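You operate a simulated robot arm through the tools that you are given. There is no shell and no other tool. Be economical: measure what you need, move in short steps, check, and stop when the job is done.

Carry out the task below with a simulated two-armed robot. There is one attempt and no reset: what you move stays moved.

JOB
Pick up the blue water can with one hand, pass it to the other hand and put it on the low shelf of the filter cabinet. Take the folded white bag on the top of the roller table and put it away on the top of the grey fitting table. Take the yellow brush and leave it on the top of the roller table. Push the mesh door of the core rack shut. Put the folded black cloth on the top of the blue table away on the ledge under the spring dial. Fetch the block of white labels and set it on the green paper patch. Turn the black dial of the band machine to 40 bags. Put one of the glue cans from the top of the blue table on the rewind end of the roller rack of tower c. Fetch the folded teal cloth and set it on the top of the packing table. Take the grey brush and put it on the top of the carton block behind the ledge. Put the folded grey cloth on the top of the white cabinet. Put the blue brush on the blue carton stand away on the top of the white cabinet. Take the folded green bag on the top of the filter cabinet and put it away on the top of the grey fitting table. Any order will do. Set down upright: blue water can, block of white labels, glue can, blue brush.

The check looks at the end state, three seconds after you hand in, the way a careful person would. Anything else that was tipped, shoved, dropped, spilled or broken makes it a failure. Flat cloth is picked up by pressing the open fingertips on it (5 to 10 N) and closing them slowly along it; thin cloth reads only 2 to 8 mm in the jaws.

ROBOT AND FRAMES
Two 7-joint arms with two-finger parallel grippers on one trunk, on a base that drives. Base frame: it is fixed to the floor where the robot stands at the start and does not move with it; the origin is under the middle of the robot, x ahead of it, y to its left, z up; the surface under the hand at the start is at about z = 800. Lengths are in mm, angles in degrees, forces in N, time in s.
The left shoulder is at the start at [110, 169, 1437], the right one opposite. With the tool pointing down near the work surface each hand reaches from about 400 to 720 mm from the robot's upright axis, wherever it stands, measured 20 degrees to its own side. Places, roughly: black dial of the band machine [3400, -11900, 1000]; block of white labels [3000, -12000, 1000]; blue brush (6x4x7 cm) [7300, -3800, 800]; blue water can [500, 250, 750]; folded black cloth (10x6x3 cm) [2800, -11700, 1000]; folded green bag (7x5x3 cm) [5500, 300, 900]; folded grey cloth (11x7x3 cm) [7200, -4200, 800]; folded teal cloth (10x7x4 cm) [7700, -6100, 800]; folded white bag (7x5x3 cm) [-2800, -2000, 800]; glue can [3250, -11750, 1000]; green paper patch (15x5x1 cm) [3600, -12000, 900]; grey brush (6x4x7 cm) [7300, -4900, 800]; ledge under the spring dial (15x22 cm) [3260, -2080, 540]; low shelf of the filter cabinet [5300, 300, 200]; mesh door of the core rack [-2200, -8000, 1000]; rewind end of the roller rack of tower C (13x32 cm [4800, -8720, 660]; top of the carton block behind the ledge (90x20 cm [3100, -4740, 1280]; top of the grey fitting table [1100, 0, 800]; top of the packing table [7400, -4400, 800]; top of the roller table [-2600, -1200, 800]; top of the white cabinet [8700, -2600, 1000]; yellow brush (3x3x15 cm) [-2600, -3300, 900]. Payload 1.57 kg a hand.
Tool frame (each hand has its own): the origin (TCP) lies between the finger pads and is the grasp point; the fingertips stand 30 mm ahead of it; z points along the fingers, y is the line along which they close. Largest opening 80 mm; finger width 17, thickness 12; the body of the gripper, 40 by 82 mm, starts 80 mm behind the TCP.
Orientation is that of the tool frame in the base frame, as [roll, pitch, yaw] about the fixed x, y, z axes, in that order (R = Rz(yaw) Ry(pitch) Rx(roll)). With the fingers straight down and closing along the base's y, the tool's x points along the base's -x, its y along +y and its z along -z.

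CONTROLS
- The arms move only by the tool arm_command. It takes "left_moves", "right_moves" or both (then of equal length, played together; a hand with none holds still); each is text: rows parted by semicolons, each of 6 numbers parted by spaces: the shift along the tool's x, y, z in units of 20 mm (1.0 is 20 mm), then the turn, a rotation vector about the tool's x, y, z in units of 5 degrees (1.0 is 5 degrees). In form: x y z rx ry rz; .... A call has 1 to 20 rows; each row shifts and turns the commanded pose from where the row before left it, along the tool's axes as they then stand. "left_grip" and "right_grip" are, for a hand that has rows, the finger opening in mm, from 0 to 80, set as the call begins (left out, the last holds). A call with a number of a shift or a turn outside -1 to 1 is refused whole. Rows are played at 5 a second. More than 50 mm and 8.6 degrees between two rows, or a gripper value outside its range, and nothing of the call is played. A pose out of reach is approached as far as the arm can. The call stops where the force on the tool passes 40 N (or 10 N more than at its start, if that is more) or the arm is blocked; 0.2 s more then pass. Each finger travels about 72 mm/s and halts on what it meets, pressing with about 36 N; the grip force reading is that of the motor and also rises with nothing between the fingers. The clock runs only during rows and for 0.2 s after the last one: add rows that do not move to give the fingers time. The reply holds the time, the measured pose of the TCP, the force on the tool along the base axes, the opening and the grip force, in the units named above and with some noise, with the torque about the TCP (base axes, N m) and any sound that the robot's microphone picked up.
- Cameras (640 x 400 px; columns grow to the right, rows downward): "scene" is now at [148.5, -3.8, 1609.5]; the picture's right is [-0.06, -1.00, 0.00], its down [-0.83, 0.05, -0.55] and it looks along [0.55, -0.03, -0.83] (base axes); focal length 263 px, centre (320, 200). "left" rides on the left gripper at [72, 7, -122] in its tool frame; the picture's right is [-0.09, 1.00, 0.00], its down [-0.84, -0.08, -0.54] and it looks along [-0.54, -0.05, 0.84] (tool axes); focal length 238 px, centre (320, 200). "right" rides on the right gripper at [72, -7, -122] in its tool frame; the picture's right is [0.09, 1.00, 0.00], its down [-0.84, 0.08, -0.54] and it looks along [-0.54, 0.05, 0.84] (tool axes); focal length 238 px, centre (320, 200). There is no depth. A picture from a camera that has moved, and an enlarged one, comes with that camera's place and axes in the base frame and with its lens.
- capture(camera): a new picture of that camera. It takes no simulated time.
- slide_trunk(by): slides the trunk up (or, below 0, down) by that many mm; the arms and the scene camera ride with it, the base frame stays. It gives what a move gives, with no picture.
- roll_base(legs): drives the robot by 1 to 6 legs, each [ahead, left, turn to the left] in mm, mm and degrees, along the robot's own axes; the way and the turn of a leg run together, so that a leg with both is an arc; at most 1500 mm and 180 degrees a leg. The arms and the cameras ride along, it lands a little off, and it stops where it bumps. It gives what a move gives.
- turn_head(pan, tilt): turns the head with the scene camera to pan (to the left, within 86 degrees either way) and tilt (down, from -29 to 69), counted from straight ahead of the robot. It gives what a move gives.
- close_up(camera, box): a new picture of the part [left, top, right, bottom] of that camera's present view, enlarged. It takes no simulated time.
- hand_in(): hands the job in; it is judged then, once.

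Go step by step. Nothing tells you exact positions but the pictures and the camera data: compare them with the known pose of the tool, close in by small moves and look again before you grip or let go. The budget is 577 turns and 370 pictures, counting those below and the enlarged ones. Unless the task says otherwise, let go and move clear before handing in, and close with one line.

The tools are called as name(argument=value, ...) on one line, values as JSON. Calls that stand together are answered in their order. arm_command: Moves the arms, as the interface text tells. Its arguments: {"type":"object","properties":{"left_moves":{"type":"string"},"left_grip":{"type":"number"},"right_moves":{"type":"string"},"right_grip":{"type":"number"}},"required":[]} The other tools are called the same way: slide_trunk (by) slides the trunk up or down; roll_base (legs) drives the base; turn_head (pan, tilt) turns the head that bears the scene camera; capture (camera) takes a picture; close_up (camera, box) takes an enlarged picture of a part of a camera's view; hand_in () hands the job in.

At the start:

```text
t: 0.0
left_eef_pos: [603.5, 379.5, 1025.4]
left_tool_rot: [-179.9, -0.1, 179.9]
left_contact_force: [-0.3, 0.3, 0.1]
left_torque: [0.01, 0.0, 0.01]
left_gripper_width: 80.2
left_grip_force: 0.0
right_eef_pos: [724.4, -133.4, 1067.4]
right_tool_rot: [180.0, 0.0, 179.9]
right_contact_force: [0.5, 0.2, 0.3]
right_torque: [0.03, 0.0, 0.01]
right_gripper_width: 80.0
right_grip_force: 0.1
trunk travel left (down, up): [-751.0, 139.0]
robot x, y, heading: [0.8, 0.9, -0.0]
head pan, tilt: [-3.5, 56.5]
```

scene: 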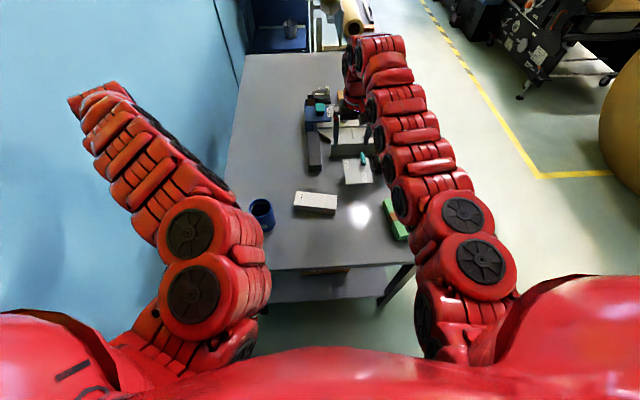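
right: 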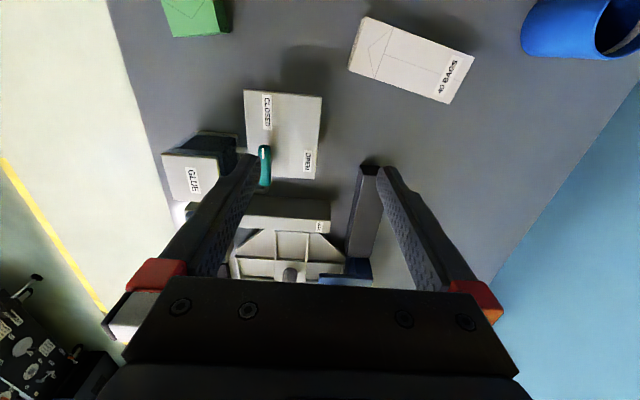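
left: 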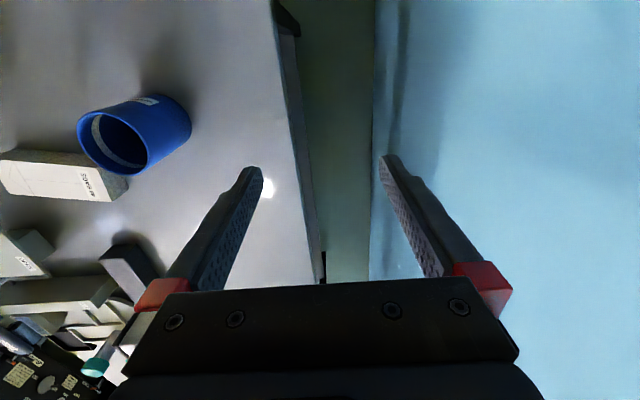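

The can stands at the near left part of the grey table, about [617, 169]. I'll look closer at it, and at the table around it, before moving.

close_up(camera="left", box=[0, 50, 240, 200])

close_up(camera="scene", box=[220, 60, 440, 300])

```text
2.67 times, centred on (120, 125) of left
camera zoom: at [532.7, 387.5, 1147.6], right [0.09, 1.0, 0.0], down [0.84, -0.08, 0.54], along [0.54, -0.05, -0.84], focal length 636 px, centre (853, 400)
```

zoom: 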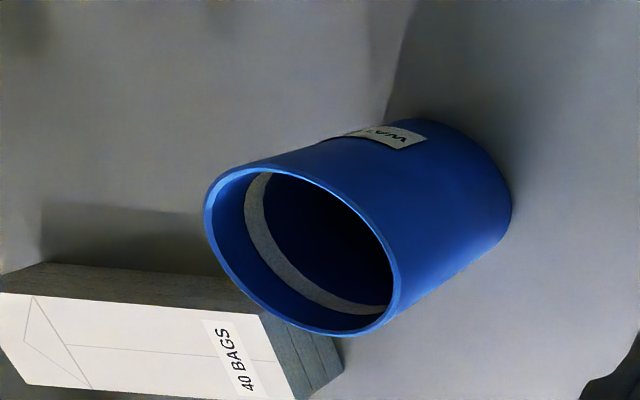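

```text
1.67 times, centred on (330, 180) of scene
camera zoom: at [148.5, -3.8, 1609.5], right [-0.06, -1.0, 0.0], down [-0.83, 0.05, -0.55], along [0.55, -0.03, -0.83], focal length 438 px, centre (303, 233)
```

zoom: 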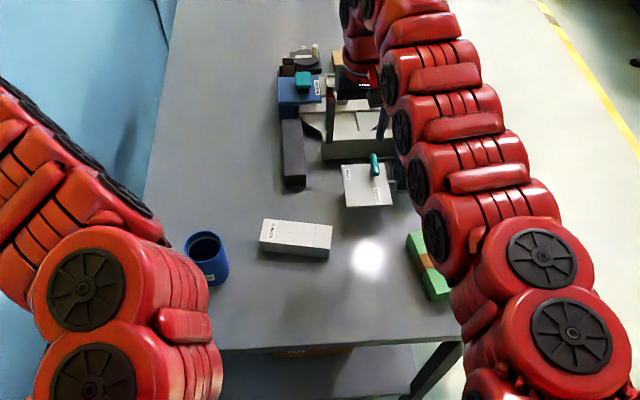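

The can's rim is near [599, 162, 905], about 74 mm across. Before picking a grip I'll look ahead at the room and toward the filter cabinet.

turn_head(pan=0, tilt=15)

capture(camera="scene")

turn_head(pan=-70, tilt=15)

capture(camera="scene")

```text
t: 1.1
left_eef_pos: [603.5, 379.4, 1026.3]
left_tool_rot: [-180.0, -0.1, 180.0]
left_contact_force: [0.1, 0.7, 0.5]
left_torque: [-0.01, -0.01, 0.02]
left_gripper_width: 79.9
left_grip_force: 0.0
right_eef_pos: [723.5, -133.1, 1066.7]
right_tool_rot: [-179.9, 0.0, -180.0]
right_contact_force: [0.3, -0.3, -0.3]
right_torque: [0.01, 0.03, -0.03]
right_gripper_width: 79.9
right_grip_force: 0.1
trunk travel left (down, up): [-751.0, 139.0]
robot x, y, heading: [-1.5, 1.8, 0.2]
head pan, tilt: [0.0, 15.0]
```

```text
364 pictures are left
camera scene: at [171.6, 0.5, 1671.5], right [0.0, -1.0, 0.0], down [-0.26, 0.0, -0.97], along [0.97, 0.0, -0.26], focal length 263 px, centre (320, 200)
```

scene: 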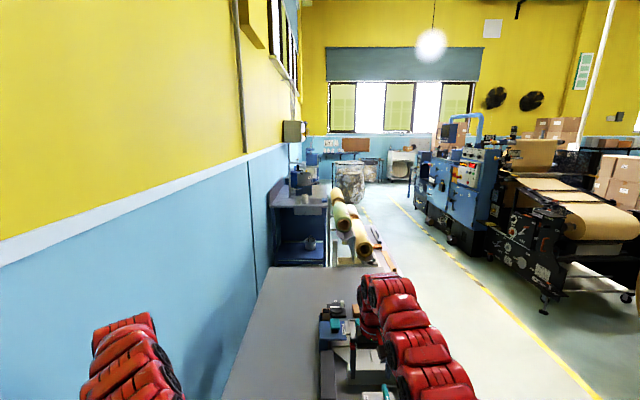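

```text
t: 2.5
left_eef_pos: [602.1, 379.8, 1026.1]
left_tool_rot: [-179.9, -0.2, 179.9]
left_contact_force: [0.7, -0.1, -0.5]
left_torque: [0.01, 0.03, -0.02]
left_gripper_width: 80.2
left_grip_force: 0.2
right_eef_pos: [722.4, -132.5, 1066.8]
right_tool_rot: [180.0, 0.0, -180.0]
right_contact_force: [-0.3, -0.5, 0.0]
right_torque: [0.01, -0.01, 0.0]
right_gripper_width: 80.1
right_grip_force: 0.0
trunk travel left (down, up): [-751.0, 139.0]
robot x, y, heading: [-1.9, 0.2, -0.0]
head pan, tilt: [-70.0, 15.0]
```

```text
363 pictures are left
camera scene: at [110.2, -87.2, 1671.6], right [-0.94, -0.34, 0.0], down [-0.09, 0.24, -0.97], along [0.33, -0.91, -0.26], focal length 263 px, centre (320, 200)
```

scene: 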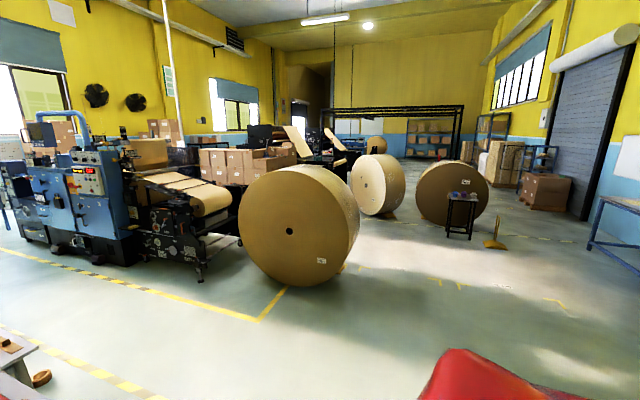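

I see the dark blue cabinet beyond the grey table; it may be the filter cabinet. I'll enlarge it from here.

turn_head(pan=0, tilt=15)

close_up(camera="scene", box=[240, 110, 440, 270])

```text
t: 3.9
left_eef_pos: [603.2, 379.4, 1026.2]
left_tool_rot: [180.0, -0.1, 179.8]
left_contact_force: [0.3, -0.1, 0.0]
left_torque: [-0.01, 0.01, -0.02]
left_gripper_width: 80.1
left_grip_force: 0.0
right_eef_pos: [723.8, -132.5, 1067.8]
right_tool_rot: [-180.0, 0.0, 180.0]
right_contact_force: [-0.5, -0.3, -0.9]
right_torque: [-0.02, 0.0, 0.03]
right_gripper_width: 80.3
right_grip_force: 0.0
trunk travel left (down, up): [-751.0, 139.0]
robot x, y, heading: [-0.7, 0.7, -0.0]
head pan, tilt: [0.0, 15.0]
```

```text
2.50 times, centred on (340, 190) of scene
camera zoom: at [171.6, 0.4, 1671.6], right [0.0, -1.0, 0.0], down [-0.26, 0.0, -0.97], along [0.97, 0.0, -0.26], focal length 656 px, centre (270, 225)
```

zoom: 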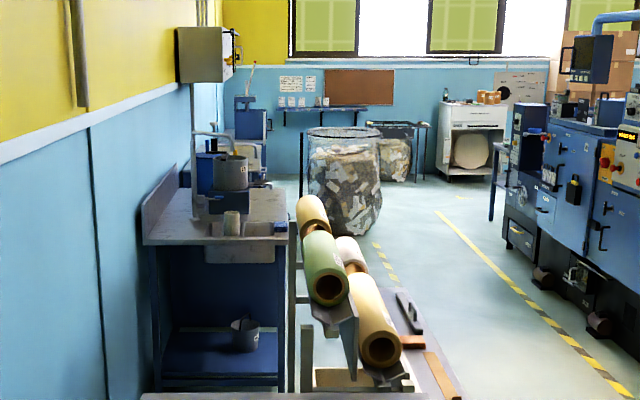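

The nearer sink-like stand is around x≈3400; the filter cabinet looks to be the one farther along the wall at x≈5300. I'll drive there along y≈-1350 with empty hands, look at the shelf and fetch the green bag.

roll_base(legs=[[-250, 0, 0], [0, -1350, 0], [1500, 0, 0], [1500, 0, 0], [1500, 0, 0], [850, 0, 0]])

roll_base(legs=[[0, 0, 90]])

capture(camera="scene")

```text
t: 37.4
left_eef_pos: [5728.4, -1160.4, 1026.6]
left_tool_rot: [-179.9, -0.1, 178.6]
left_contact_force: [-0.2, 0.1, -0.5]
left_torque: [-0.01, -0.03, 0.02]
left_gripper_width: 79.9
left_grip_force: 0.0
right_eef_pos: [5836.1, -1674.7, 1067.3]
right_tool_rot: [179.9, 0.1, 178.7]
right_contact_force: [-0.7, 0.6, 0.7]
right_torque: [0.01, 0.02, 0.03]
right_gripper_width: 80.2
right_grip_force: 0.1
trunk travel left (down, up): [-751.0, 139.0]
robot x, y, heading: [5113.5, -1523.7, -1.0]
head pan, tilt: [0.0, 15.0]
```

```text
t: 41.6
left_eef_pos: [4757.7, -909.9, 1025.8]
left_tool_rot: [-180.0, -0.1, -92.1]
left_contact_force: [0.4, -0.2, -0.1]
left_torque: [0.02, 0.01, -0.03]
left_gripper_width: 80.2
left_grip_force: 0.0
right_eef_pos: [5273.0, -808.2, 1067.1]
right_tool_rot: [179.9, 0.0, -92.0]
right_contact_force: [0.0, 0.3, 0.0]
right_torque: [-0.04, -0.01, 0.0]
right_gripper_width: 80.0
right_grip_force: 0.0
trunk travel left (down, up): [-751.0, 139.0]
robot x, y, heading: [5115.1, -1523.7, 88.2]
head pan, tilt: [0.0, 15.0]
```

```text
361 pictures are left
camera scene: at [5119.4, -1352.1, 1671.6], right [1.0, -0.04, 0.0], down [-0.01, -0.26, -0.97], along [0.03, 0.97, -0.26], focal length 263 px, centre (320, 200)
```

scene: 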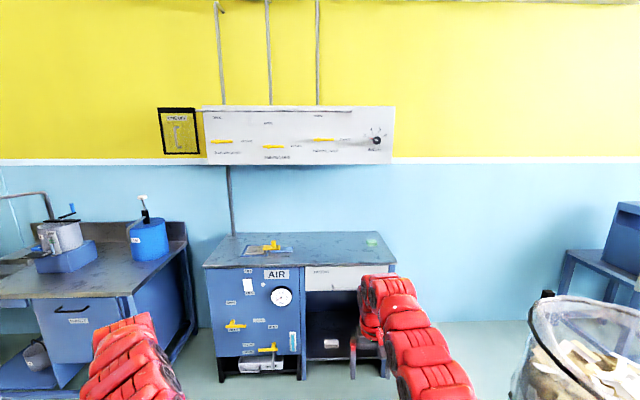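

The filter cabinet is straight ahead: its right half is an open bay with a low shelf at the bottom, and the green bag lies at the back right of the top. I'll enlarge both.

close_up(camera="scene", box=[190, 220, 430, 390])

```text
2.35 times, centred on (310, 305) of scene
camera zoom: at [5119.4, -1352.1, 1671.6], right [1.0, -0.04, 0.0], down [-0.01, -0.26, -0.97], along [0.03, 0.97, -0.26], focal length 618 px, centre (344, -47)
```

zoom: 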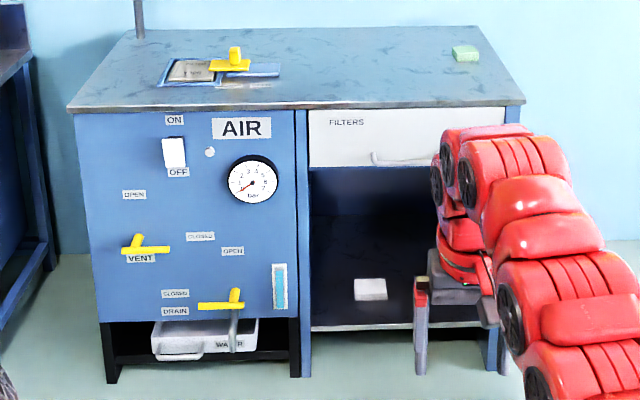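

The low shelf bay is roughly x 5070–5560 at z≈206, with about 500 mm of height, front at y≈50. The green bag is about [5526, 317, 915]. I'll raise the left hand for clearance, then drive in so the right hand is over the bag.

arm_command(left_moves="0 0 -1 0 0 0;0 0 -1 0 0 0;0 0 -1 0 0 0;0 0 -1 0 0 0;0 0 -1 0 0 0")

roll_base(legs=[[600, -260, 1.8], [450, 0, 0]])

capture(camera="right")

```text
t: 42.8
left_eef_pos: [4757.8, -910.3, 1126.2]
left_tool_rot: [-179.9, -0.2, -92.2]
left_contact_force: [-0.6, 0.4, 0.9]
left_torque: [-0.02, 0.0, -0.05]
left_gripper_width: 79.9
left_grip_force: 0.1
right_eef_pos: [5273.8, -808.1, 1067.5]
right_tool_rot: [180.0, 0.0, -92.0]
right_contact_force: [-0.8, 0.1, 0.4]
right_torque: [0.0, 0.01, 0.03]
right_gripper_width: 80.0
right_grip_force: 0.0
trunk travel left (down, up): [-751.0, 139.0]
robot x, y, heading: [5117.5, -1525.0, 88.2]
head pan, tilt: [0.0, 15.0]
```

```text
t: 48.8
left_eef_pos: [5012.6, 134.5, 1125.7]
left_tool_rot: [-179.9, -0.1, -90.5]
left_contact_force: [0.7, 0.3, -0.9]
left_torque: [-0.02, -0.01, 0.0]
left_gripper_width: 80.1
left_grip_force: 0.0
right_eef_pos: [5525.0, 250.4, 1068.1]
right_tool_rot: [179.9, -0.1, -90.3]
right_contact_force: [0.3, -0.1, 0.0]
right_torque: [0.0, 0.01, 0.01]
right_gripper_width: 79.9
right_grip_force: 0.0
trunk travel left (down, up): [-751.0, 139.0]
robot x, y, heading: [5388.3, -472.9, 89.7]
head pan, tilt: [0.0, 15.0]
```

```text
359 pictures are left
camera right: at [5531.8, 177.1, 1189.9], right [-1.0, -0.08, 0.0], down [-0.07, 0.84, 0.54], along [-0.05, 0.54, -0.84], focal length 238 px, centre (320, 200)
```

right: 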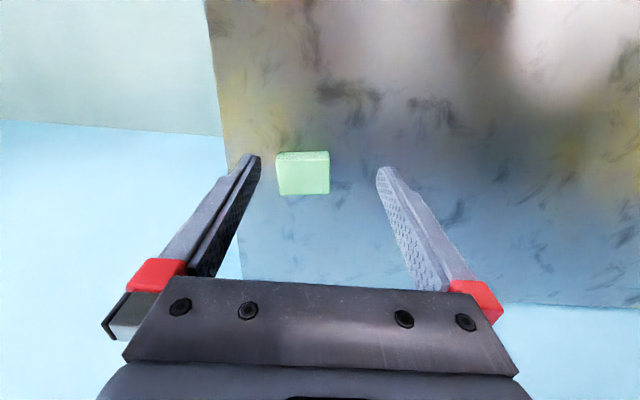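

The bag lies with its long side along x, centred about [5540, 316], top near z≈928. I'll move over it and rotate the right hand 90° to close across its 5 cm side.

arm_command(right_moves="-0.82 -0.2 0 0 0 0;-0.82 -0.2 0 0 0 0;-0.82 -0.2 0 0 0 0;-0.82 -0.15 0 0 0 0;0 0 0 0 0 -1;0 0 0 0 0 -1;0 0 0 0 0 -1;0 0 0 0 0 -1;0 0 0 0 0 -1;0 0 0 0 0 -1;0 0 0 0 0 -1;0 0 0 0 0 -1;0 0 0 0 0 -1;0 0 0 0 0 -1;0 0 0 0 0 -1;0 0 0 0 0 -1;0 0 0 0 0 -1;0 0 0 0 0 -1;0 0 0 0 0 -1;0 0 0 0 0 -1")

arm_command(right_moves="0 0 0 0 0 -1;0 0 0 0 0 -1;0 0 1 0 0 0;0 0 1 0 0 0")

capture(camera="right")

```text
t: 53.0
left_eef_pos: [5012.7, 134.5, 1126.2]
left_tool_rot: [179.9, -0.2, -90.5]
left_contact_force: [0.3, 0.9, 0.8]
left_torque: [0.0, -0.01, 0.0]
left_gripper_width: 80.2
left_grip_force: 0.1
right_eef_pos: [5525.3, 253.8, 1066.9]
right_tool_rot: [180.0, 0.0, -10.2]
right_contact_force: [-0.6, -0.9, -0.3]
right_torque: [0.0, -0.02, -0.01]
right_gripper_width: 79.9
right_grip_force: 0.1
right hand out of reach, approached as far as the arm can: row 1, 2, 3, 4
trunk travel left (down, up): [-751.0, 139.0]
robot x, y, heading: [5386.9, -471.7, 89.8]
head pan, tilt: [0.0, 15.0]
```

```text
t: 54.0
left_eef_pos: [5012.0, 134.5, 1125.8]
left_tool_rot: [-179.9, -0.2, -90.5]
left_contact_force: [-0.6, -0.3, -0.4]
left_torque: [0.01, -0.02, -0.01]
left_gripper_width: 80.1
left_grip_force: 0.1
right_eef_pos: [5526.1, 252.1, 1027.0]
right_tool_rot: [-179.9, 0.0, -0.3]
right_contact_force: [-0.1, 0.5, -0.7]
right_torque: [0.02, -0.01, -0.02]
right_gripper_width: 80.0
right_grip_force: 0.0
trunk travel left (down, up): [-751.0, 139.0]
robot x, y, heading: [5388.6, -474.8, 89.6]
head pan, tilt: [0.0, 15.0]
```

```text
358 pictures are left
camera right: at [5598.3, 257.3, 1149.2], right [0.09, -1.0, 0.0], down [-0.84, -0.07, 0.54], along [-0.54, -0.05, -0.84], focal length 238 px, centre (320, 200)
```

right: 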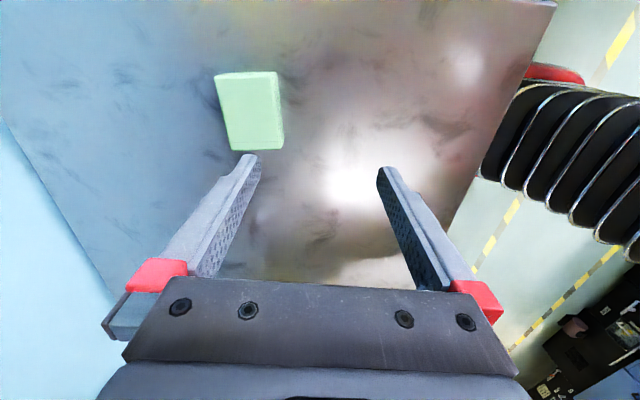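

The bag is at about [5543, 316]; the arm is at the edge of its reach, so I'll drive forward about 65 mm and 17 mm to the right.

roll_base(legs=[[65, -17, 0]])

capture(camera="right")

```text
t: 55.0
left_eef_pos: [5030.1, 196.1, 1126.8]
left_tool_rot: [-180.0, -0.1, -90.6]
left_contact_force: [-0.3, -0.6, -0.5]
left_torque: [-0.01, 0.01, -0.02]
left_gripper_width: 80.2
left_grip_force: 0.1
right_eef_pos: [5542.3, 314.5, 1028.5]
right_tool_rot: [-179.9, 0.0, -0.4]
right_contact_force: [0.4, 0.6, 0.4]
right_torque: [0.03, 0.0, -0.01]
right_gripper_width: 80.2
right_grip_force: 0.0
trunk travel left (down, up): [-751.0, 139.0]
robot x, y, heading: [5404.8, -410.5, 89.3]
head pan, tilt: [0.0, 15.0]
```

```text
357 pictures are left
camera right: at [5615.2, 319.3, 1150.6], right [0.09, -1.0, 0.0], down [-0.84, -0.07, 0.54], along [-0.54, -0.05, -0.84], focal length 238 px, centre (320, 200)
```

right: 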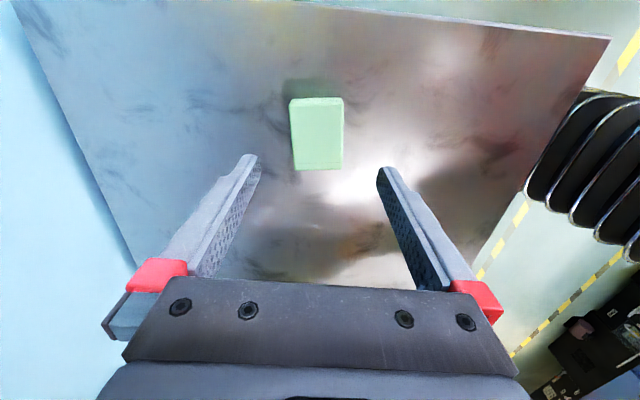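

Aligned. I'll lower to tips just above the table and look at the force.

arm_command(right_moves="0 0 1 0 0 0;0 0 1 0 0 0;0 0 1 0 0 0;0 0 0.8 0 0 0;0 0 0.4 0 0 0;0 0 0.2 0 0 0;0 0 0 0 0 0")

capture(camera="right")

```text
t: 56.6
left_eef_pos: [5028.9, 197.9, 1125.1]
left_tool_rot: [-180.0, -0.1, -90.5]
left_contact_force: [-0.5, 0.4, 0.0]
left_torque: [0.02, 0.0, 0.02]
left_gripper_width: 80.1
left_grip_force: 0.0
right_eef_pos: [5543.4, 310.3, 949.9]
right_tool_rot: [-179.9, 0.0, -0.4]
right_contact_force: [0.1, 0.6, -0.2]
right_torque: [0.0, 0.02, 0.01]
right_gripper_width: 80.1
right_grip_force: 0.0
right hand out of reach, approached as far as the arm can: row 3, 4
trunk travel left (down, up): [-751.0, 139.0]
robot x, y, heading: [5409.5, -408.8, 89.8]
head pan, tilt: [0.0, 15.0]
```

```text
356 pictures are left
camera right: at [5615.9, 314.8, 1072.3], right [0.09, -1.0, 0.0], down [-0.84, -0.07, 0.54], along [-0.54, -0.05, -0.84], focal length 238 px, centre (320, 200)
```

right: 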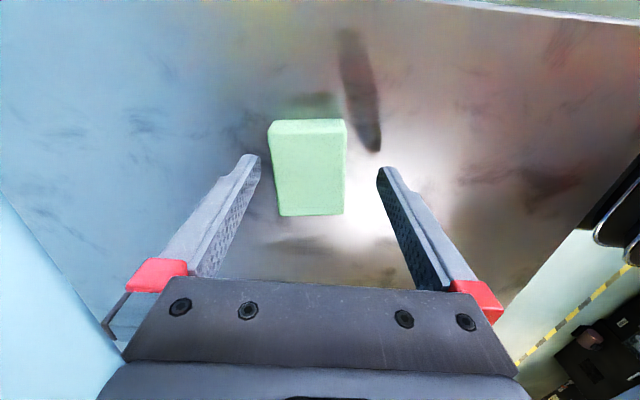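

The arm is near its reach limit, so I'll lower the last bit with the trunk, then close.

slide_trunk(by=-17)

arm_command(right_moves="0 0 0 0 0 0;0 0 0 0 0 0;0 0 0 0 0 0;0 0 0 0 0 0", right_grip=20)

```text
t: 57.2
left_eef_pos: [5028.9, 197.8, 1107.5]
left_tool_rot: [180.0, -0.2, -90.4]
left_contact_force: [0.3, 1.2, -0.8]
left_torque: [-0.02, 0.02, -0.01]
left_gripper_width: 80.1
left_grip_force: 0.0
right_eef_pos: [5543.3, 310.1, 932.9]
right_tool_rot: [-180.0, 0.0, -0.4]
right_contact_force: [0.1, 0.7, -0.5]
right_torque: [0.01, 0.0, -0.01]
right_gripper_width: 80.1
right_grip_force: 0.1
trunk travel left (down, up): [-734.0, 156.0]
robot x, y, heading: [5403.2, -409.4, 89.7]
head pan, tilt: [0.0, 15.0]
```

```text
t: 58.2
left_eef_pos: [5029.5, 197.4, 1108.0]
left_tool_rot: [-180.0, -0.1, -90.6]
left_contact_force: [-0.5, 0.6, 0.6]
left_torque: [-0.01, -0.04, 0.02]
left_gripper_width: 79.9
left_grip_force: 0.0
right_eef_pos: [5543.8, 310.0, 932.2]
right_tool_rot: [-180.0, 0.1, -0.4]
right_contact_force: [-0.2, 1.1, 1.1]
right_torque: [0.0, -0.02, -0.01]
right_gripper_width: 49.4
right_grip_force: 35.9
trunk travel left (down, up): [-734.0, 156.0]
robot x, y, heading: [5404.3, -410.3, 89.8]
head pan, tilt: [0.0, 15.0]
```

Gripped at 49 mm. I'll lift with the trunk and check.

slide_trunk(by=150)

capture(camera="right")

```text
t: 60.0
left_eef_pos: [5029.5, 196.9, 1258.5]
left_tool_rot: [179.9, -0.3, -90.5]
left_contact_force: [0.3, 0.3, -0.5]
left_torque: [0.0, -0.01, -0.02]
left_gripper_width: 80.1
left_grip_force: 0.1
right_eef_pos: [5544.2, 310.4, 1082.2]
right_tool_rot: [179.9, 0.1, -0.5]
right_contact_force: [0.2, -1.0, -0.4]
right_torque: [0.02, 0.02, -0.01]
right_gripper_width: 48.9
right_grip_force: 35.7
trunk travel left (down, up): [-884.0, 6.0]
robot x, y, heading: [5403.7, -411.3, 89.6]
head pan, tilt: [0.0, 15.0]
```

```text
355 pictures are left
camera right: at [5616.0, 314.9, 1204.9], right [0.09, -1.0, 0.0], down [-0.84, -0.07, 0.54], along [-0.54, -0.05, -0.84], focal length 238 px, centre (320, 200)
```

right: 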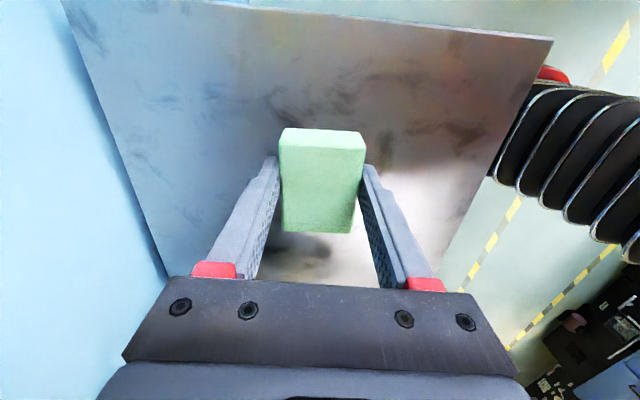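

The bag is secure. I'll back out, turn to heading 0 and drive backwards along the aisle to the grey table's near end.

roll_base(legs=[[-940, 0, 0], [-300, 0, -90], [-1500, 0, 0], [-1500, 0, 0], [-1500, 0, 0], [-500, 0, 0]])

```text
t: 92.5
left_eef_pos: [789.8, -1299.4, 1257.9]
left_tool_rot: [-179.9, -0.3, -178.5]
left_contact_force: [-0.4, 1.1, 0.9]
left_torque: [-0.02, 0.04, -0.02]
left_gripper_width: 80.0
left_grip_force: 0.0
right_eef_pos: [919.3, -1810.3, 1081.9]
right_tool_rot: [180.0, 0.1, -88.5]
right_contact_force: [0.3, 0.5, -0.6]
right_torque: [0.01, -0.03, -0.03]
right_gripper_width: 48.6
right_grip_force: 36.0
trunk travel left (down, up): [-884.0, 6.0]
robot x, y, heading: [195.8, -1697.0, 1.6]
head pan, tilt: [0.0, 15.0]
cut short: leg 2
```

Leg 2 was cut short, probably brushing against the heavy machine line; I'll keep farther from it. Now I'll return to the near end of the grey table.

roll_base(legs=[[-460, 0, -1.6], [0, 1500, 0], [0, 190, 0], [200, 0, 0]])

turn_head(pan=0, tilt=55)

capture(camera="scene")

```text
t: 104.6
left_eef_pos: [536.8, 372.1, 1259.9]
left_tool_rot: [-179.9, 0.1, -180.0]
left_contact_force: [-0.1, -0.1, 0.3]
left_torque: [0.01, 0.0, 0.02]
left_gripper_width: 80.1
left_grip_force: 0.0
right_eef_pos: [656.2, -141.3, 1083.4]
right_tool_rot: [-179.9, 0.1, -89.7]
right_contact_force: [-0.4, -0.1, 0.2]
right_torque: [0.0, 0.02, 0.04]
right_gripper_width: 48.8
right_grip_force: 35.7
trunk travel left (down, up): [-884.0, 6.0]
robot x, y, heading: [-60.6, -10.6, 0.1]
head pan, tilt: [0.0, 15.0]
```

```text
t: 105.7
left_eef_pos: [537.6, 372.2, 1258.8]
left_tool_rot: [180.0, -0.1, -179.9]
left_contact_force: [0.1, 0.0, -0.3]
left_torque: [-0.02, -0.01, -0.02]
left_gripper_width: 79.8
left_grip_force: 0.0
right_eef_pos: [656.8, -140.8, 1082.9]
right_tool_rot: [-179.9, 0.1, -89.7]
right_contact_force: [0.9, 0.5, -0.1]
right_torque: [0.03, 0.01, 0.03]
right_gripper_width: 48.6
right_grip_force: 36.4
trunk travel left (down, up): [-884.0, 6.0]
robot x, y, heading: [-61.3, -8.2, 0.2]
head pan, tilt: [0.0, 55.0]
```

```text
354 pictures are left
camera scene: at [86.6, -8.8, 1744.6], right [0.0, -1.0, 0.0], down [-0.82, 0.0, -0.57], along [0.57, 0.0, -0.82], focal length 263 px, centre (320, 200)
```

scene: 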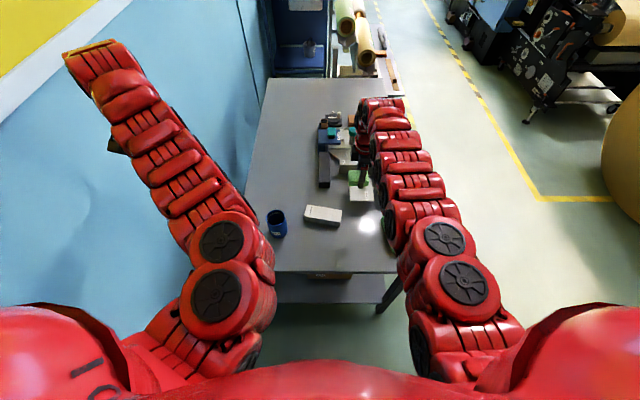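

The free area in front of the white carton, about [520, -90], is bare. I'll move the bag over it and go partly down.

arm_command(right_moves="-0.36 0.97 0 0 0 0;-0.36 0.97 0 0 0 0;-0.36 0.97 0 0 0 0;-0.36 0.97 0 0 0 0;-0.36 0.97 0 0 0 0;-0.36 0.97 0 0 0 0;-0.36 0.97 0 0 0 0;0 0 1 0 0 0;0 0 1 0 0 0;0 0 1 0 0 0;0 0 1 0 0 0;0 0 1 0 0 0;0 0 1 0 0 0;0 0 1 0 0 0;0 0 1 0 0 0;0 0 1 0 0 0;0 0 1 0 0 0")

capture(camera="right")

```text
t: 109.3
left_eef_pos: [539.0, 371.8, 1258.9]
left_tool_rot: [-180.0, -0.2, -179.9]
left_contact_force: [0.5, 0.1, -1.0]
left_torque: [0.02, 0.04, -0.03]
left_gripper_width: 79.8
left_grip_force: 0.0
right_eef_pos: [522.1, -90.7, 882.8]
right_tool_rot: [-180.0, 0.1, -89.9]
right_contact_force: [0.9, -0.4, -0.1]
right_torque: [-0.01, -0.01, 0.01]
right_gripper_width: 48.6
right_grip_force: 36.1
trunk travel left (down, up): [-884.0, 6.0]
robot x, y, heading: [-63.0, -10.5, 0.3]
head pan, tilt: [0.0, 55.0]
```

```text
353 pictures are left
camera right: at [528.3, -165.6, 1004.9], right [-1.0, -0.09, 0.0], down [-0.08, 0.84, 0.54], along [-0.05, 0.54, -0.84], focal length 238 px, centre (320, 200)
```

right: 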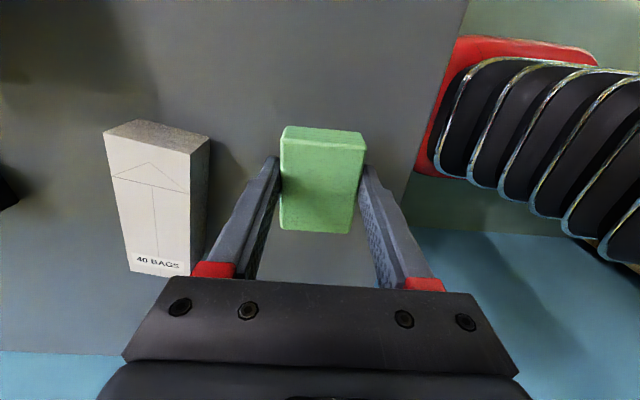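

Clear of the carton. Lowering the last part, watching the force.

arm_command(right_moves="0 0 1 0 0 0;0 0 0.8 0 0 0;0 0 0.3 0 0 0;0 0 0.3 0 0 0;0 0 0 0 0 0")

```text
t: 110.5
left_eef_pos: [539.4, 371.5, 1258.9]
left_tool_rot: [-180.0, -0.2, -180.0]
left_contact_force: [-1.2, -1.2, 0.2]
left_torque: [-0.01, -0.03, -0.02]
left_gripper_width: 80.3
left_grip_force: 0.0
right_eef_pos: [521.7, -90.9, 834.9]
right_tool_rot: [-180.0, 0.0, -89.8]
right_contact_force: [0.1, 0.7, -0.7]
right_torque: [-0.03, 0.0, -0.02]
right_gripper_width: 48.7
right_grip_force: 36.2
trunk travel left (down, up): [-884.0, 6.0]
robot x, y, heading: [-61.2, -11.4, 0.1]
head pan, tilt: [0.0, 55.0]
```

arm_command(right_moves="0 0 0.15 0 0 0;0 0 0.15 0 0 0;0 0 0 0 0 0")

```text
t: 111.3
left_eef_pos: [536.5, 372.2, 1260.2]
left_tool_rot: [-179.9, 0.1, -179.9]
left_contact_force: [0.2, 0.0, 0.0]
left_torque: [-0.02, -0.01, 0.01]
left_gripper_width: 80.2
left_grip_force: 0.1
right_eef_pos: [522.8, -91.3, 832.3]
right_tool_rot: [-179.5, 0.0, -89.9]
right_contact_force: [5.8, 0.1, 35.7]
right_torque: [0.04, 0.06, 0.0]
right_gripper_width: 48.9
right_grip_force: 35.9
trunk travel left (down, up): [-884.0, 6.0]
robot x, y, heading: [-65.4, -10.0, -0.0]
head pan, tilt: [0.0, 55.0]
```

Touchdown at TCP z≈833. Ease up 1.5 mm, release, then rise.

arm_command(right_moves="0 0 -0.1 0 0 0;0 0 0 0 0 0;0 0 0 0 0 0", right_grip=64)

arm_command(right_moves="0 0 -0.5 0 0 0;0 0 -1 0 0 0;0 0 -1 0 0 0;0 0 -1 0 0 0;0 0 -1 0 0 0;0 0 -1 0 0 0;0 0 -1 0 0 0;0 0 -1 0 0 0;0 0 -1 0 0 0;0 0 -1 0 0 0")

capture(camera="right")

```text
t: 112.1
left_eef_pos: [538.3, 372.5, 1258.8]
left_tool_rot: [179.9, -0.1, -179.8]
left_contact_force: [1.1, -0.2, -0.6]
left_torque: [0.01, 0.0, 0.0]
left_gripper_width: 80.1
left_grip_force: 0.1
right_eef_pos: [521.2, -90.3, 829.8]
right_tool_rot: [180.0, 0.1, -89.8]
right_contact_force: [-0.6, 0.6, 0.4]
right_torque: [0.0, 0.01, 0.0]
right_gripper_width: 64.1
right_grip_force: 0.0
trunk travel left (down, up): [-884.0, 6.0]
robot x, y, heading: [-62.9, -13.2, 0.4]
head pan, tilt: [0.0, 55.0]
```

```text
t: 114.3
left_eef_pos: [538.2, 372.2, 1259.1]
left_tool_rot: [-179.9, -0.1, -179.8]
left_contact_force: [-0.2, 0.0, 0.4]
left_torque: [0.03, 0.01, 0.02]
left_gripper_width: 80.0
left_grip_force: 0.1
right_eef_pos: [522.0, -90.1, 1021.0]
right_tool_rot: [-180.0, 0.1, -89.7]
right_contact_force: [0.7, 1.2, -0.4]
right_torque: [0.0, -0.02, 0.0]
right_gripper_width: 64.0
right_grip_force: 0.0
trunk travel left (down, up): [-884.0, 6.0]
robot x, y, heading: [-59.5, -9.1, 0.3]
head pan, tilt: [0.0, 55.0]
```

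```text
352 pictures are left
camera right: at [528.7, -164.4, 1143.4], right [-1.0, -0.1, 0.0], down [-0.08, 0.84, 0.54], along [-0.05, 0.54, -0.84], focal length 238 px, centre (320, 200)
```

right: 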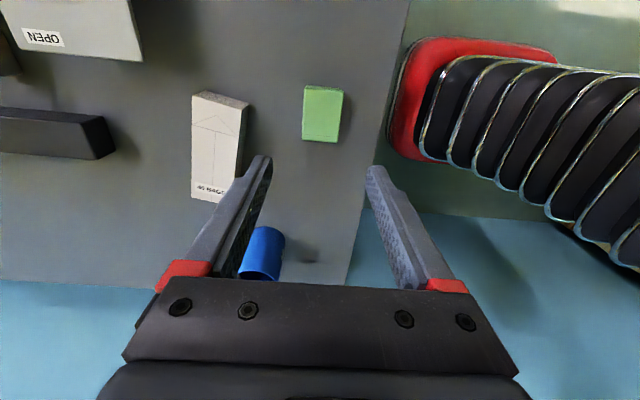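

The green bag is set down. Next the roller table and yellow brush to the west: I'll back off, turn around to the right and look.

roll_base(legs=[[-600, 0, 0], [0, -500, 0], [0, 0, -90]])

turn_head(pan=-60, tilt=20)

capture(camera="scene")

```text
t: 124.0
left_eef_pos: [-275.2, -1113.2, 1257.5]
left_tool_rot: [180.0, -0.1, 89.1]
left_contact_force: [0.6, 0.6, 0.7]
left_torque: [-0.01, -0.01, 0.01]
left_gripper_width: 79.9
left_grip_force: 0.0
right_eef_pos: [-738.0, -1088.3, 1020.9]
right_tool_rot: [180.0, 0.0, 179.1]
right_contact_force: [0.3, -0.1, 0.2]
right_torque: [0.02, 0.02, 0.03]
right_gripper_width: 64.0
right_grip_force: 0.0
trunk travel left (down, up): [-884.0, 6.0]
robot x, y, heading: [-642.7, -502.4, -90.7]
head pan, tilt: [0.0, 55.0]
```

```text
t: 125.3
left_eef_pos: [-275.5, -1113.7, 1257.8]
left_tool_rot: [180.0, -0.1, 89.1]
left_contact_force: [-0.7, -0.2, 0.4]
left_torque: [0.01, -0.04, 0.02]
left_gripper_width: 79.8
left_grip_force: 0.0
right_eef_pos: [-738.8, -1087.7, 1020.2]
right_tool_rot: [-179.9, 0.1, 179.1]
right_contact_force: [0.0, -0.7, 0.3]
right_torque: [-0.01, 0.01, 0.0]
right_gripper_width: 64.1
right_grip_force: 0.0
trunk travel left (down, up): [-884.0, 6.0]
robot x, y, heading: [-642.3, -509.0, -90.8]
head pan, tilt: [-60.0, 20.0]
```

```text
351 pictures are left
camera scene: at [-730.5, -630.0, 1796.5], right [-0.49, 0.87, 0.0], down [0.3, 0.17, -0.94], along [-0.82, -0.46, -0.34], focal length 263 px, centre (320, 200)
```

scene: 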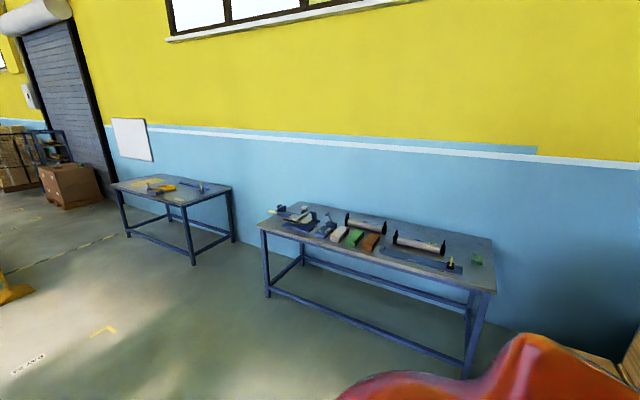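

Two tables stand along the west wall: the roller table (right) and another with the yellow item (left). Enlarging both.

close_up(camera="scene", box=[250, 190, 510, 310])

close_up(camera="scene", box=[100, 165, 250, 265])

```text
2.46 times, centred on (380, 250) of scene
camera zoom: at [-730.5, -630.0, 1796.5], right [-0.49, 0.87, 0.0], down [0.3, 0.17, -0.94], along [-0.82, -0.46, -0.34], focal length 646 px, centre (172, 77)
```

zoom: 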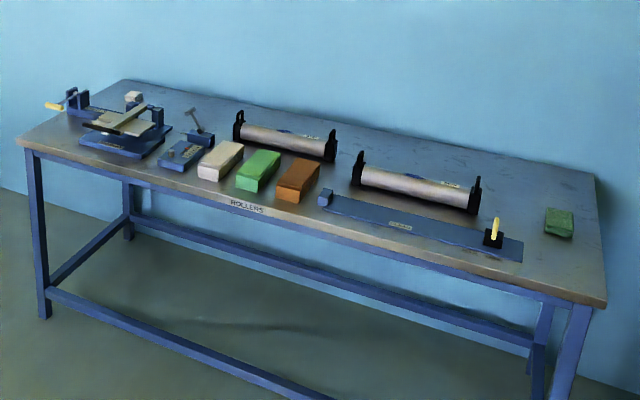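

```text
4.00 times, centred on (175, 215) of scene
camera zoom: at [-730.5, -630.0, 1796.5], right [-0.49, 0.87, 0.0], down [0.3, 0.17, -0.94], along [-0.82, -0.46, -0.34], focal length 1050 px, centre (900, 140)
```

zoom: 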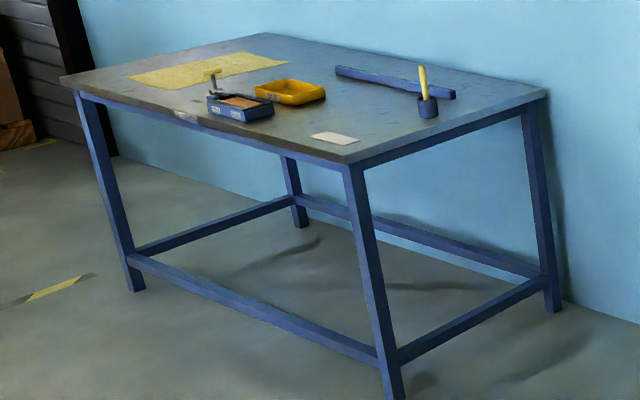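

The white bag seems to be the small white block at the far left end of the roller table (≈[-2810, -1980]); the yellow brush stands in a blue cup on the other table (≈[-2556, -3200]). I'll drive to the gap between the two tables (y≈-2555), facing +y.

roll_base(legs=[[1400, 0, 0], [650, 0, 0], [0, 0, 180], [0, 900, 0]])

turn_head(pan=50, tilt=35)

capture(camera="scene")

```text
t: 147.3
left_eef_pos: [-1969.7, -1992.7, 1259.3]
left_tool_rot: [-180.0, -0.1, -89.0]
left_contact_force: [0.0, -0.3, 0.1]
left_torque: [0.02, 0.0, 0.0]
left_gripper_width: 80.2
left_grip_force: 0.0
right_eef_pos: [-1507.4, -2002.1, 1021.8]
right_tool_rot: [-180.0, 0.2, 1.0]
right_contact_force: [0.7, -0.1, 0.0]
right_torque: [-0.01, -0.01, 0.04]
right_gripper_width: 63.9
right_grip_force: 0.1
trunk travel left (down, up): [-884.0, 6.0]
robot x, y, heading: [-1583.2, -2588.3, 91.0]
head pan, tilt: [-60.0, 20.0]
```

```text
t: 149.2
left_eef_pos: [-1970.9, -1991.1, 1258.7]
left_tool_rot: [180.0, -0.1, -89.0]
left_contact_force: [0.0, 0.0, -0.5]
left_torque: [-0.02, -0.04, 0.03]
left_gripper_width: 80.3
left_grip_force: 0.1
right_eef_pos: [-1506.3, -2002.2, 1020.0]
right_tool_rot: [180.0, -0.1, 1.1]
right_contact_force: [-0.7, -0.3, 0.3]
right_torque: [-0.02, 0.01, 0.04]
right_gripper_width: 63.8
right_grip_force: 0.2
trunk travel left (down, up): [-884.0, 6.0]
robot x, y, heading: [-1582.7, -2587.2, 91.0]
head pan, tilt: [50.0, 35.0]
```

```text
348 pictures are left
camera scene: at [-1652.2, -2451.6, 1772.6], right [0.63, 0.78, 0.0], down [0.45, -0.36, -0.82], along [-0.64, 0.52, -0.57], focal length 263 px, centre (320, 200)
```

scene: 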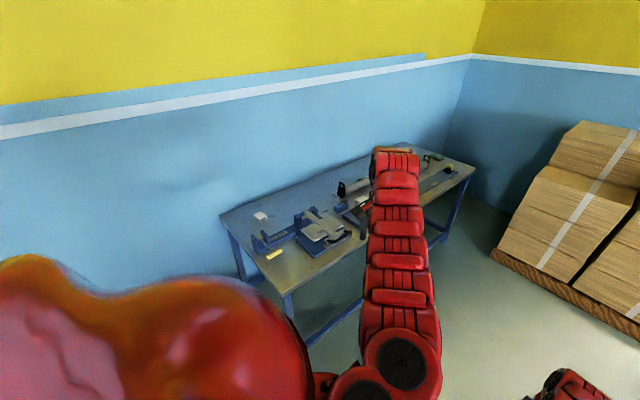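

close_up(camera="scene", box=[205, 180, 375, 290])

```text
3.64 times, centred on (290, 235) of scene
camera zoom: at [-1652.2, -2451.6, 1772.6], right [0.63, 0.78, 0.0], down [0.45, -0.36, -0.82], along [-0.64, 0.52, -0.57], focal length 955 px, centre (429, 73)
```

zoom: 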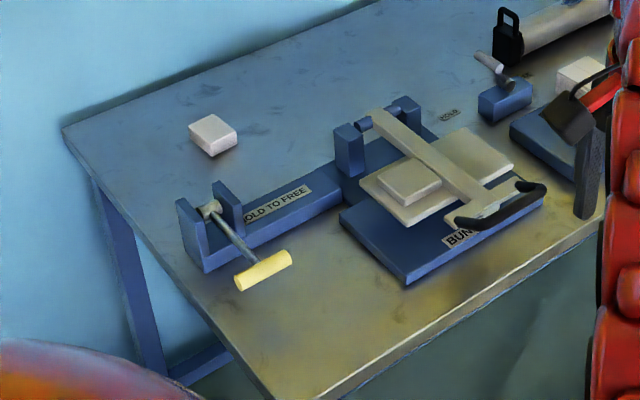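

The white bag is at about [-2803, -1963], clear of the clamp fixture. I'll bring the left hand inward (wall is close), move the right hand outward and up, then strafe into the gap.

arm_command(left_moves="0 -1 0 0 0 0;0 -1 0 0 0 0;0 -1 0 0 0 0;0 -1 0 0 0 0;0 -1 0 0 0 0;0 -1 0 0 0 0;0 -1 0 0 0 0;0 -1 0 0 0 0;0 -1 0 0 0 0;0 -1 0 0 0 0;0 -1 0 0 0 0", right_moves="1 0 0 0 0 0;1 0 0 0 0 0;1 0 0 0 0 0;1 0 0 0 0 0;1 0 0 0 0 0;0 0 -1 0 0 0;0 0 -1 0 0 0;0 0 -1 0 0 0;0 0 -1 0 0 0;0 0 -1 0 0 0;0 0 -1 0 0 0")

roll_base(legs=[[15, 600, -1], [0, 440, 0]])

capture(camera="left")

```text
t: 151.6
left_eef_pos: [-1940.3, -1991.2, 1258.8]
left_tool_rot: [180.0, -0.2, -89.0]
left_contact_force: [0.4, -0.4, 0.9]
left_torque: [0.01, 0.0, -0.02]
left_gripper_width: 80.2
left_grip_force: 0.1
left hand out of reach, approached as far as the arm can: row 2, 3, 4, 5, 6, 7, 8, 9, 10, 11
right_eef_pos: [-1408.3, -1979.5, 1089.3]
right_tool_rot: [-179.8, 0.1, 1.0]
right_contact_force: [-0.2, 0.7, 0.6]
right_torque: [0.01, 0.01, 0.01]
right_gripper_width: 63.8
right_grip_force: 0.1
right hand out of reach, approached as far as the arm can: row 9, 10, 11
trunk travel left (down, up): [-884.0, 6.0]
robot x, y, heading: [-1580.2, -2588.3, 90.9]
head pan, tilt: [50.0, 35.0]
```

```text
t: 157.2
left_eef_pos: [-2965.7, -1975.8, 1259.8]
left_tool_rot: [-180.0, -0.1, -90.0]
left_contact_force: [6.0, 2.5, 3.8]
left_torque: [-0.21, 0.52, -0.13]
left_gripper_width: 75.1
left_grip_force: 0.1
right_eef_pos: [-2434.1, -1969.6, 1089.9]
right_tool_rot: [-179.9, 0.1, 0.3]
right_contact_force: [0.3, -1.0, -0.4]
right_torque: [0.01, -0.02, -0.01]
right_gripper_width: 64.1
right_grip_force: 0.0
trunk travel left (down, up): [-884.0, 6.0]
robot x, y, heading: [-2618.1, -2583.1, 90.1]
head pan, tilt: [50.0, 35.0]
```

```text
346 pictures are left
camera left: at [-2971.9, -2045.7, 1381.1], right [-1.0, 0.09, 0.0], down [0.08, 0.84, 0.54], along [0.05, 0.54, -0.84], focal length 238 px, centre (320, 200)
```

left: 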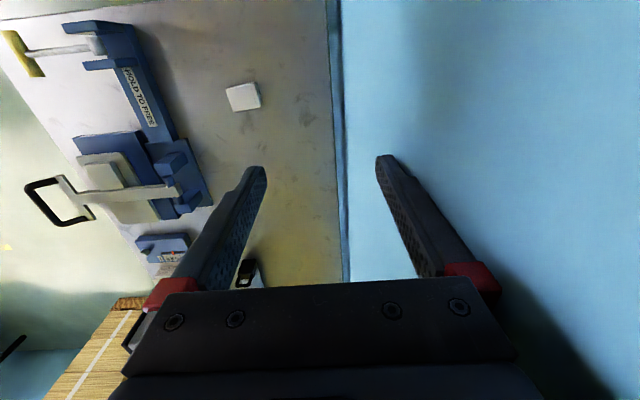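

The left hand could not move inward at that height and lightly touches the wall. I'll roll 130 mm right, then lower the hand and bring it in.

roll_base(legs=[[0, -130, 0]])

arm_command(left_moves="0 0 1 0 0 0;0 0 1 0 0 0;0 0 1 0 0 0;0 0 1 0 0 0;0 0 1 0 0 0;0 0 1 0 0 0;0 0 1 0 0 0;0 0 1 0 0 0;0 -1 0 0 0 0;0 -1 0 0 0 0;0 -1 0 0 0 0;0 -1 0 0 0 0")

capture(camera="left")

```text
t: 158.5
left_eef_pos: [-2842.6, -1974.4, 1257.8]
left_tool_rot: [-179.9, -0.1, -90.1]
left_contact_force: [-1.3, -0.1, 0.0]
left_torque: [0.02, -0.02, 0.02]
left_gripper_width: 79.7
left_grip_force: 0.0
right_eef_pos: [-2310.3, -1970.5, 1090.4]
right_tool_rot: [-179.9, -0.2, 0.2]
right_contact_force: [-0.1, -1.1, -1.1]
right_torque: [-0.02, -0.02, 0.01]
right_gripper_width: 64.1
right_grip_force: 0.0
trunk travel left (down, up): [-884.0, 6.0]
robot x, y, heading: [-2489.2, -2577.9, 90.1]
head pan, tilt: [50.0, 35.0]
```

```text
t: 161.1
left_eef_pos: [-2833.9, -1963.0, 1184.5]
left_tool_rot: [-179.9, -0.2, -89.9]
left_contact_force: [0.6, -0.6, 0.4]
left_torque: [0.04, -0.03, -0.02]
left_gripper_width: 80.1
left_grip_force: 0.1
left hand out of reach, approached as far as the arm can: row 1, 2, 3, 4, 5, 7, 8, 9, 10, 11, 12
right_eef_pos: [-2309.5, -1969.2, 1088.5]
right_tool_rot: [-179.9, 0.0, 0.1]
right_contact_force: [-0.4, 1.2, 0.5]
right_torque: [0.0, 0.02, 0.06]
right_gripper_width: 63.9
right_grip_force: 0.1
trunk travel left (down, up): [-884.0, 6.0]
robot x, y, heading: [-2488.1, -2578.3, 90.0]
head pan, tilt: [50.0, 35.0]
```

```text
345 pictures are left
camera left: at [-2839.0, -2033.7, 1305.8], right [-1.0, 0.09, 0.0], down [0.08, 0.84, 0.54], along [0.05, 0.54, -0.84], focal length 238 px, centre (320, 200)
```

left: 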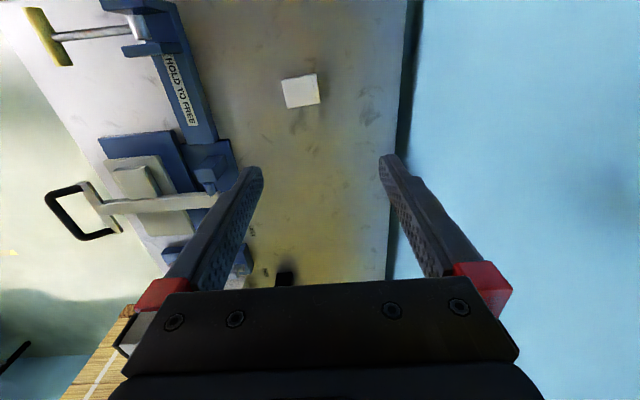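

The arm works better lower relative to the shoulder. The bag is about under the hand's inner side; I'll lower the hand and watch.

arm_command(left_moves="0 0 1 0 0 0;0 0 1 0 0 0;0 0 1 0 0 0;0 0 1 0 0 0;0 0 1 0 0 0")

capture(camera="left")

```text
t: 162.3
left_eef_pos: [-2834.0, -1962.7, 1083.3]
left_tool_rot: [180.0, -0.1, -90.0]
left_contact_force: [-0.1, 0.3, 0.7]
left_torque: [-0.03, 0.01, 0.03]
left_gripper_width: 80.1
left_grip_force: 0.0
right_eef_pos: [-2309.3, -1970.3, 1089.5]
right_tool_rot: [-179.8, 0.0, 0.1]
right_contact_force: [0.1, 0.4, 0.4]
right_torque: [-0.03, -0.04, 0.0]
right_gripper_width: 63.7
right_grip_force: 0.1
trunk travel left (down, up): [-884.0, 6.0]
robot x, y, heading: [-2488.4, -2577.2, 90.0]
head pan, tilt: [50.0, 35.0]
```

```text
344 pictures are left
camera left: at [-2839.4, -2033.0, 1205.7], right [-1.0, 0.09, 0.0], down [0.08, 0.84, 0.54], along [0.05, 0.54, -0.84], focal length 238 px, centre (320, 200)
```

left: 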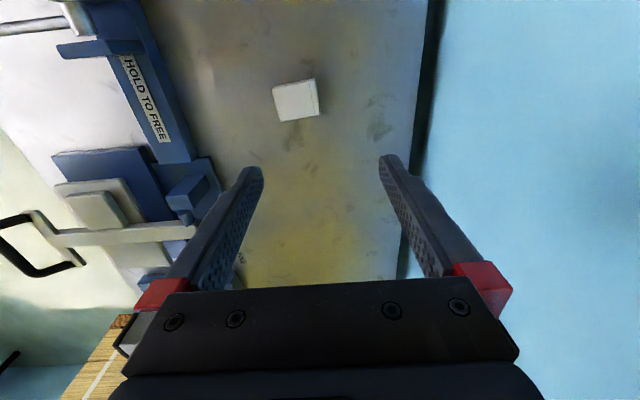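

The bag is at about [-2798, -1969], turned ~11°, long side near x. I'll shift over it and turn the left hand by 79° to close across its short side.

arm_command(left_moves="0.15 -0.9 0 0 0 0;0.15 -0.9 0 0 0 0;0 0 0 0 0 1;0 0 0 0 0 1;0 0 0 0 0 1;0 0 0 0 0 1;0 0 0 0 0 1;0 0 0 0 0 1;0 0 0 0 0 1;0 0 0 0 0 1;0 0 0 0 0 1;0 0 0 0 0 1;0 0 0 0 0 1;0 0 0 0 0 1;0 0 0 0 0 1;0 0 0 0 0 1;0 0 0 0 0 1;0 0 0 0 0 0.8")

arm_command(left_moves="0 0 1 0 0 0;0 0 1 0 0 0;0 0 1 0 0 0;0 0 1 0 0 0;0 0 1 0 0 0")

capture(camera="left")

```text
t: 166.1
left_eef_pos: [-2796.7, -1969.6, 1084.5]
left_tool_rot: [-179.9, 0.0, -169.0]
left_contact_force: [-0.9, 0.6, -0.6]
left_torque: [0.0, 0.0, -0.02]
left_gripper_width: 79.9
left_grip_force: 0.0
right_eef_pos: [-2309.6, -1969.9, 1089.5]
right_tool_rot: [-179.8, 0.0, 0.1]
right_contact_force: [-0.4, -0.5, 0.3]
right_torque: [-0.01, 0.01, -0.02]
right_gripper_width: 63.9
right_grip_force: 0.1
trunk travel left (down, up): [-884.0, 6.0]
robot x, y, heading: [-2490.4, -2580.6, 89.7]
head pan, tilt: [50.0, 35.0]
```

```text
t: 167.3
left_eef_pos: [-2797.5, -1968.8, 985.9]
left_tool_rot: [180.0, 0.0, -168.9]
left_contact_force: [0.0, -1.2, -0.7]
left_torque: [-0.01, -0.01, 0.0]
left_gripper_width: 80.0
left_grip_force: 0.0
right_eef_pos: [-2309.2, -1970.0, 1089.1]
right_tool_rot: [-179.9, 0.0, 0.2]
right_contact_force: [-0.3, 0.1, -0.3]
right_torque: [0.0, 0.02, -0.02]
right_gripper_width: 64.1
right_grip_force: 0.1
trunk travel left (down, up): [-884.0, 6.0]
robot x, y, heading: [-2490.1, -2576.3, 90.2]
head pan, tilt: [50.0, 35.0]
```

```text
343 pictures are left
camera left: at [-2868.7, -1975.2, 1106.1], right [-0.1, 0.99, 0.0], down [0.84, 0.08, 0.54], along [0.54, 0.05, -0.84], focal length 238 px, centre (320, 200)
```

left: 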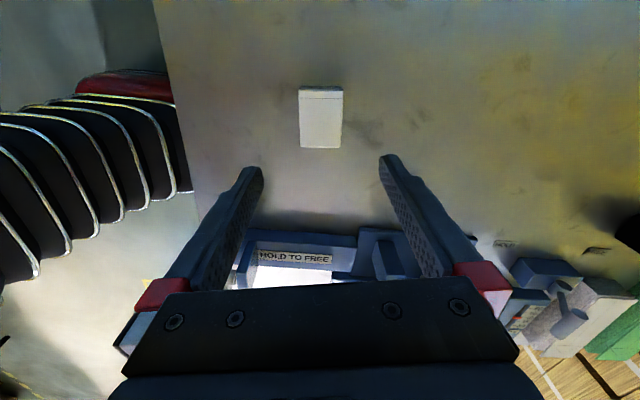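

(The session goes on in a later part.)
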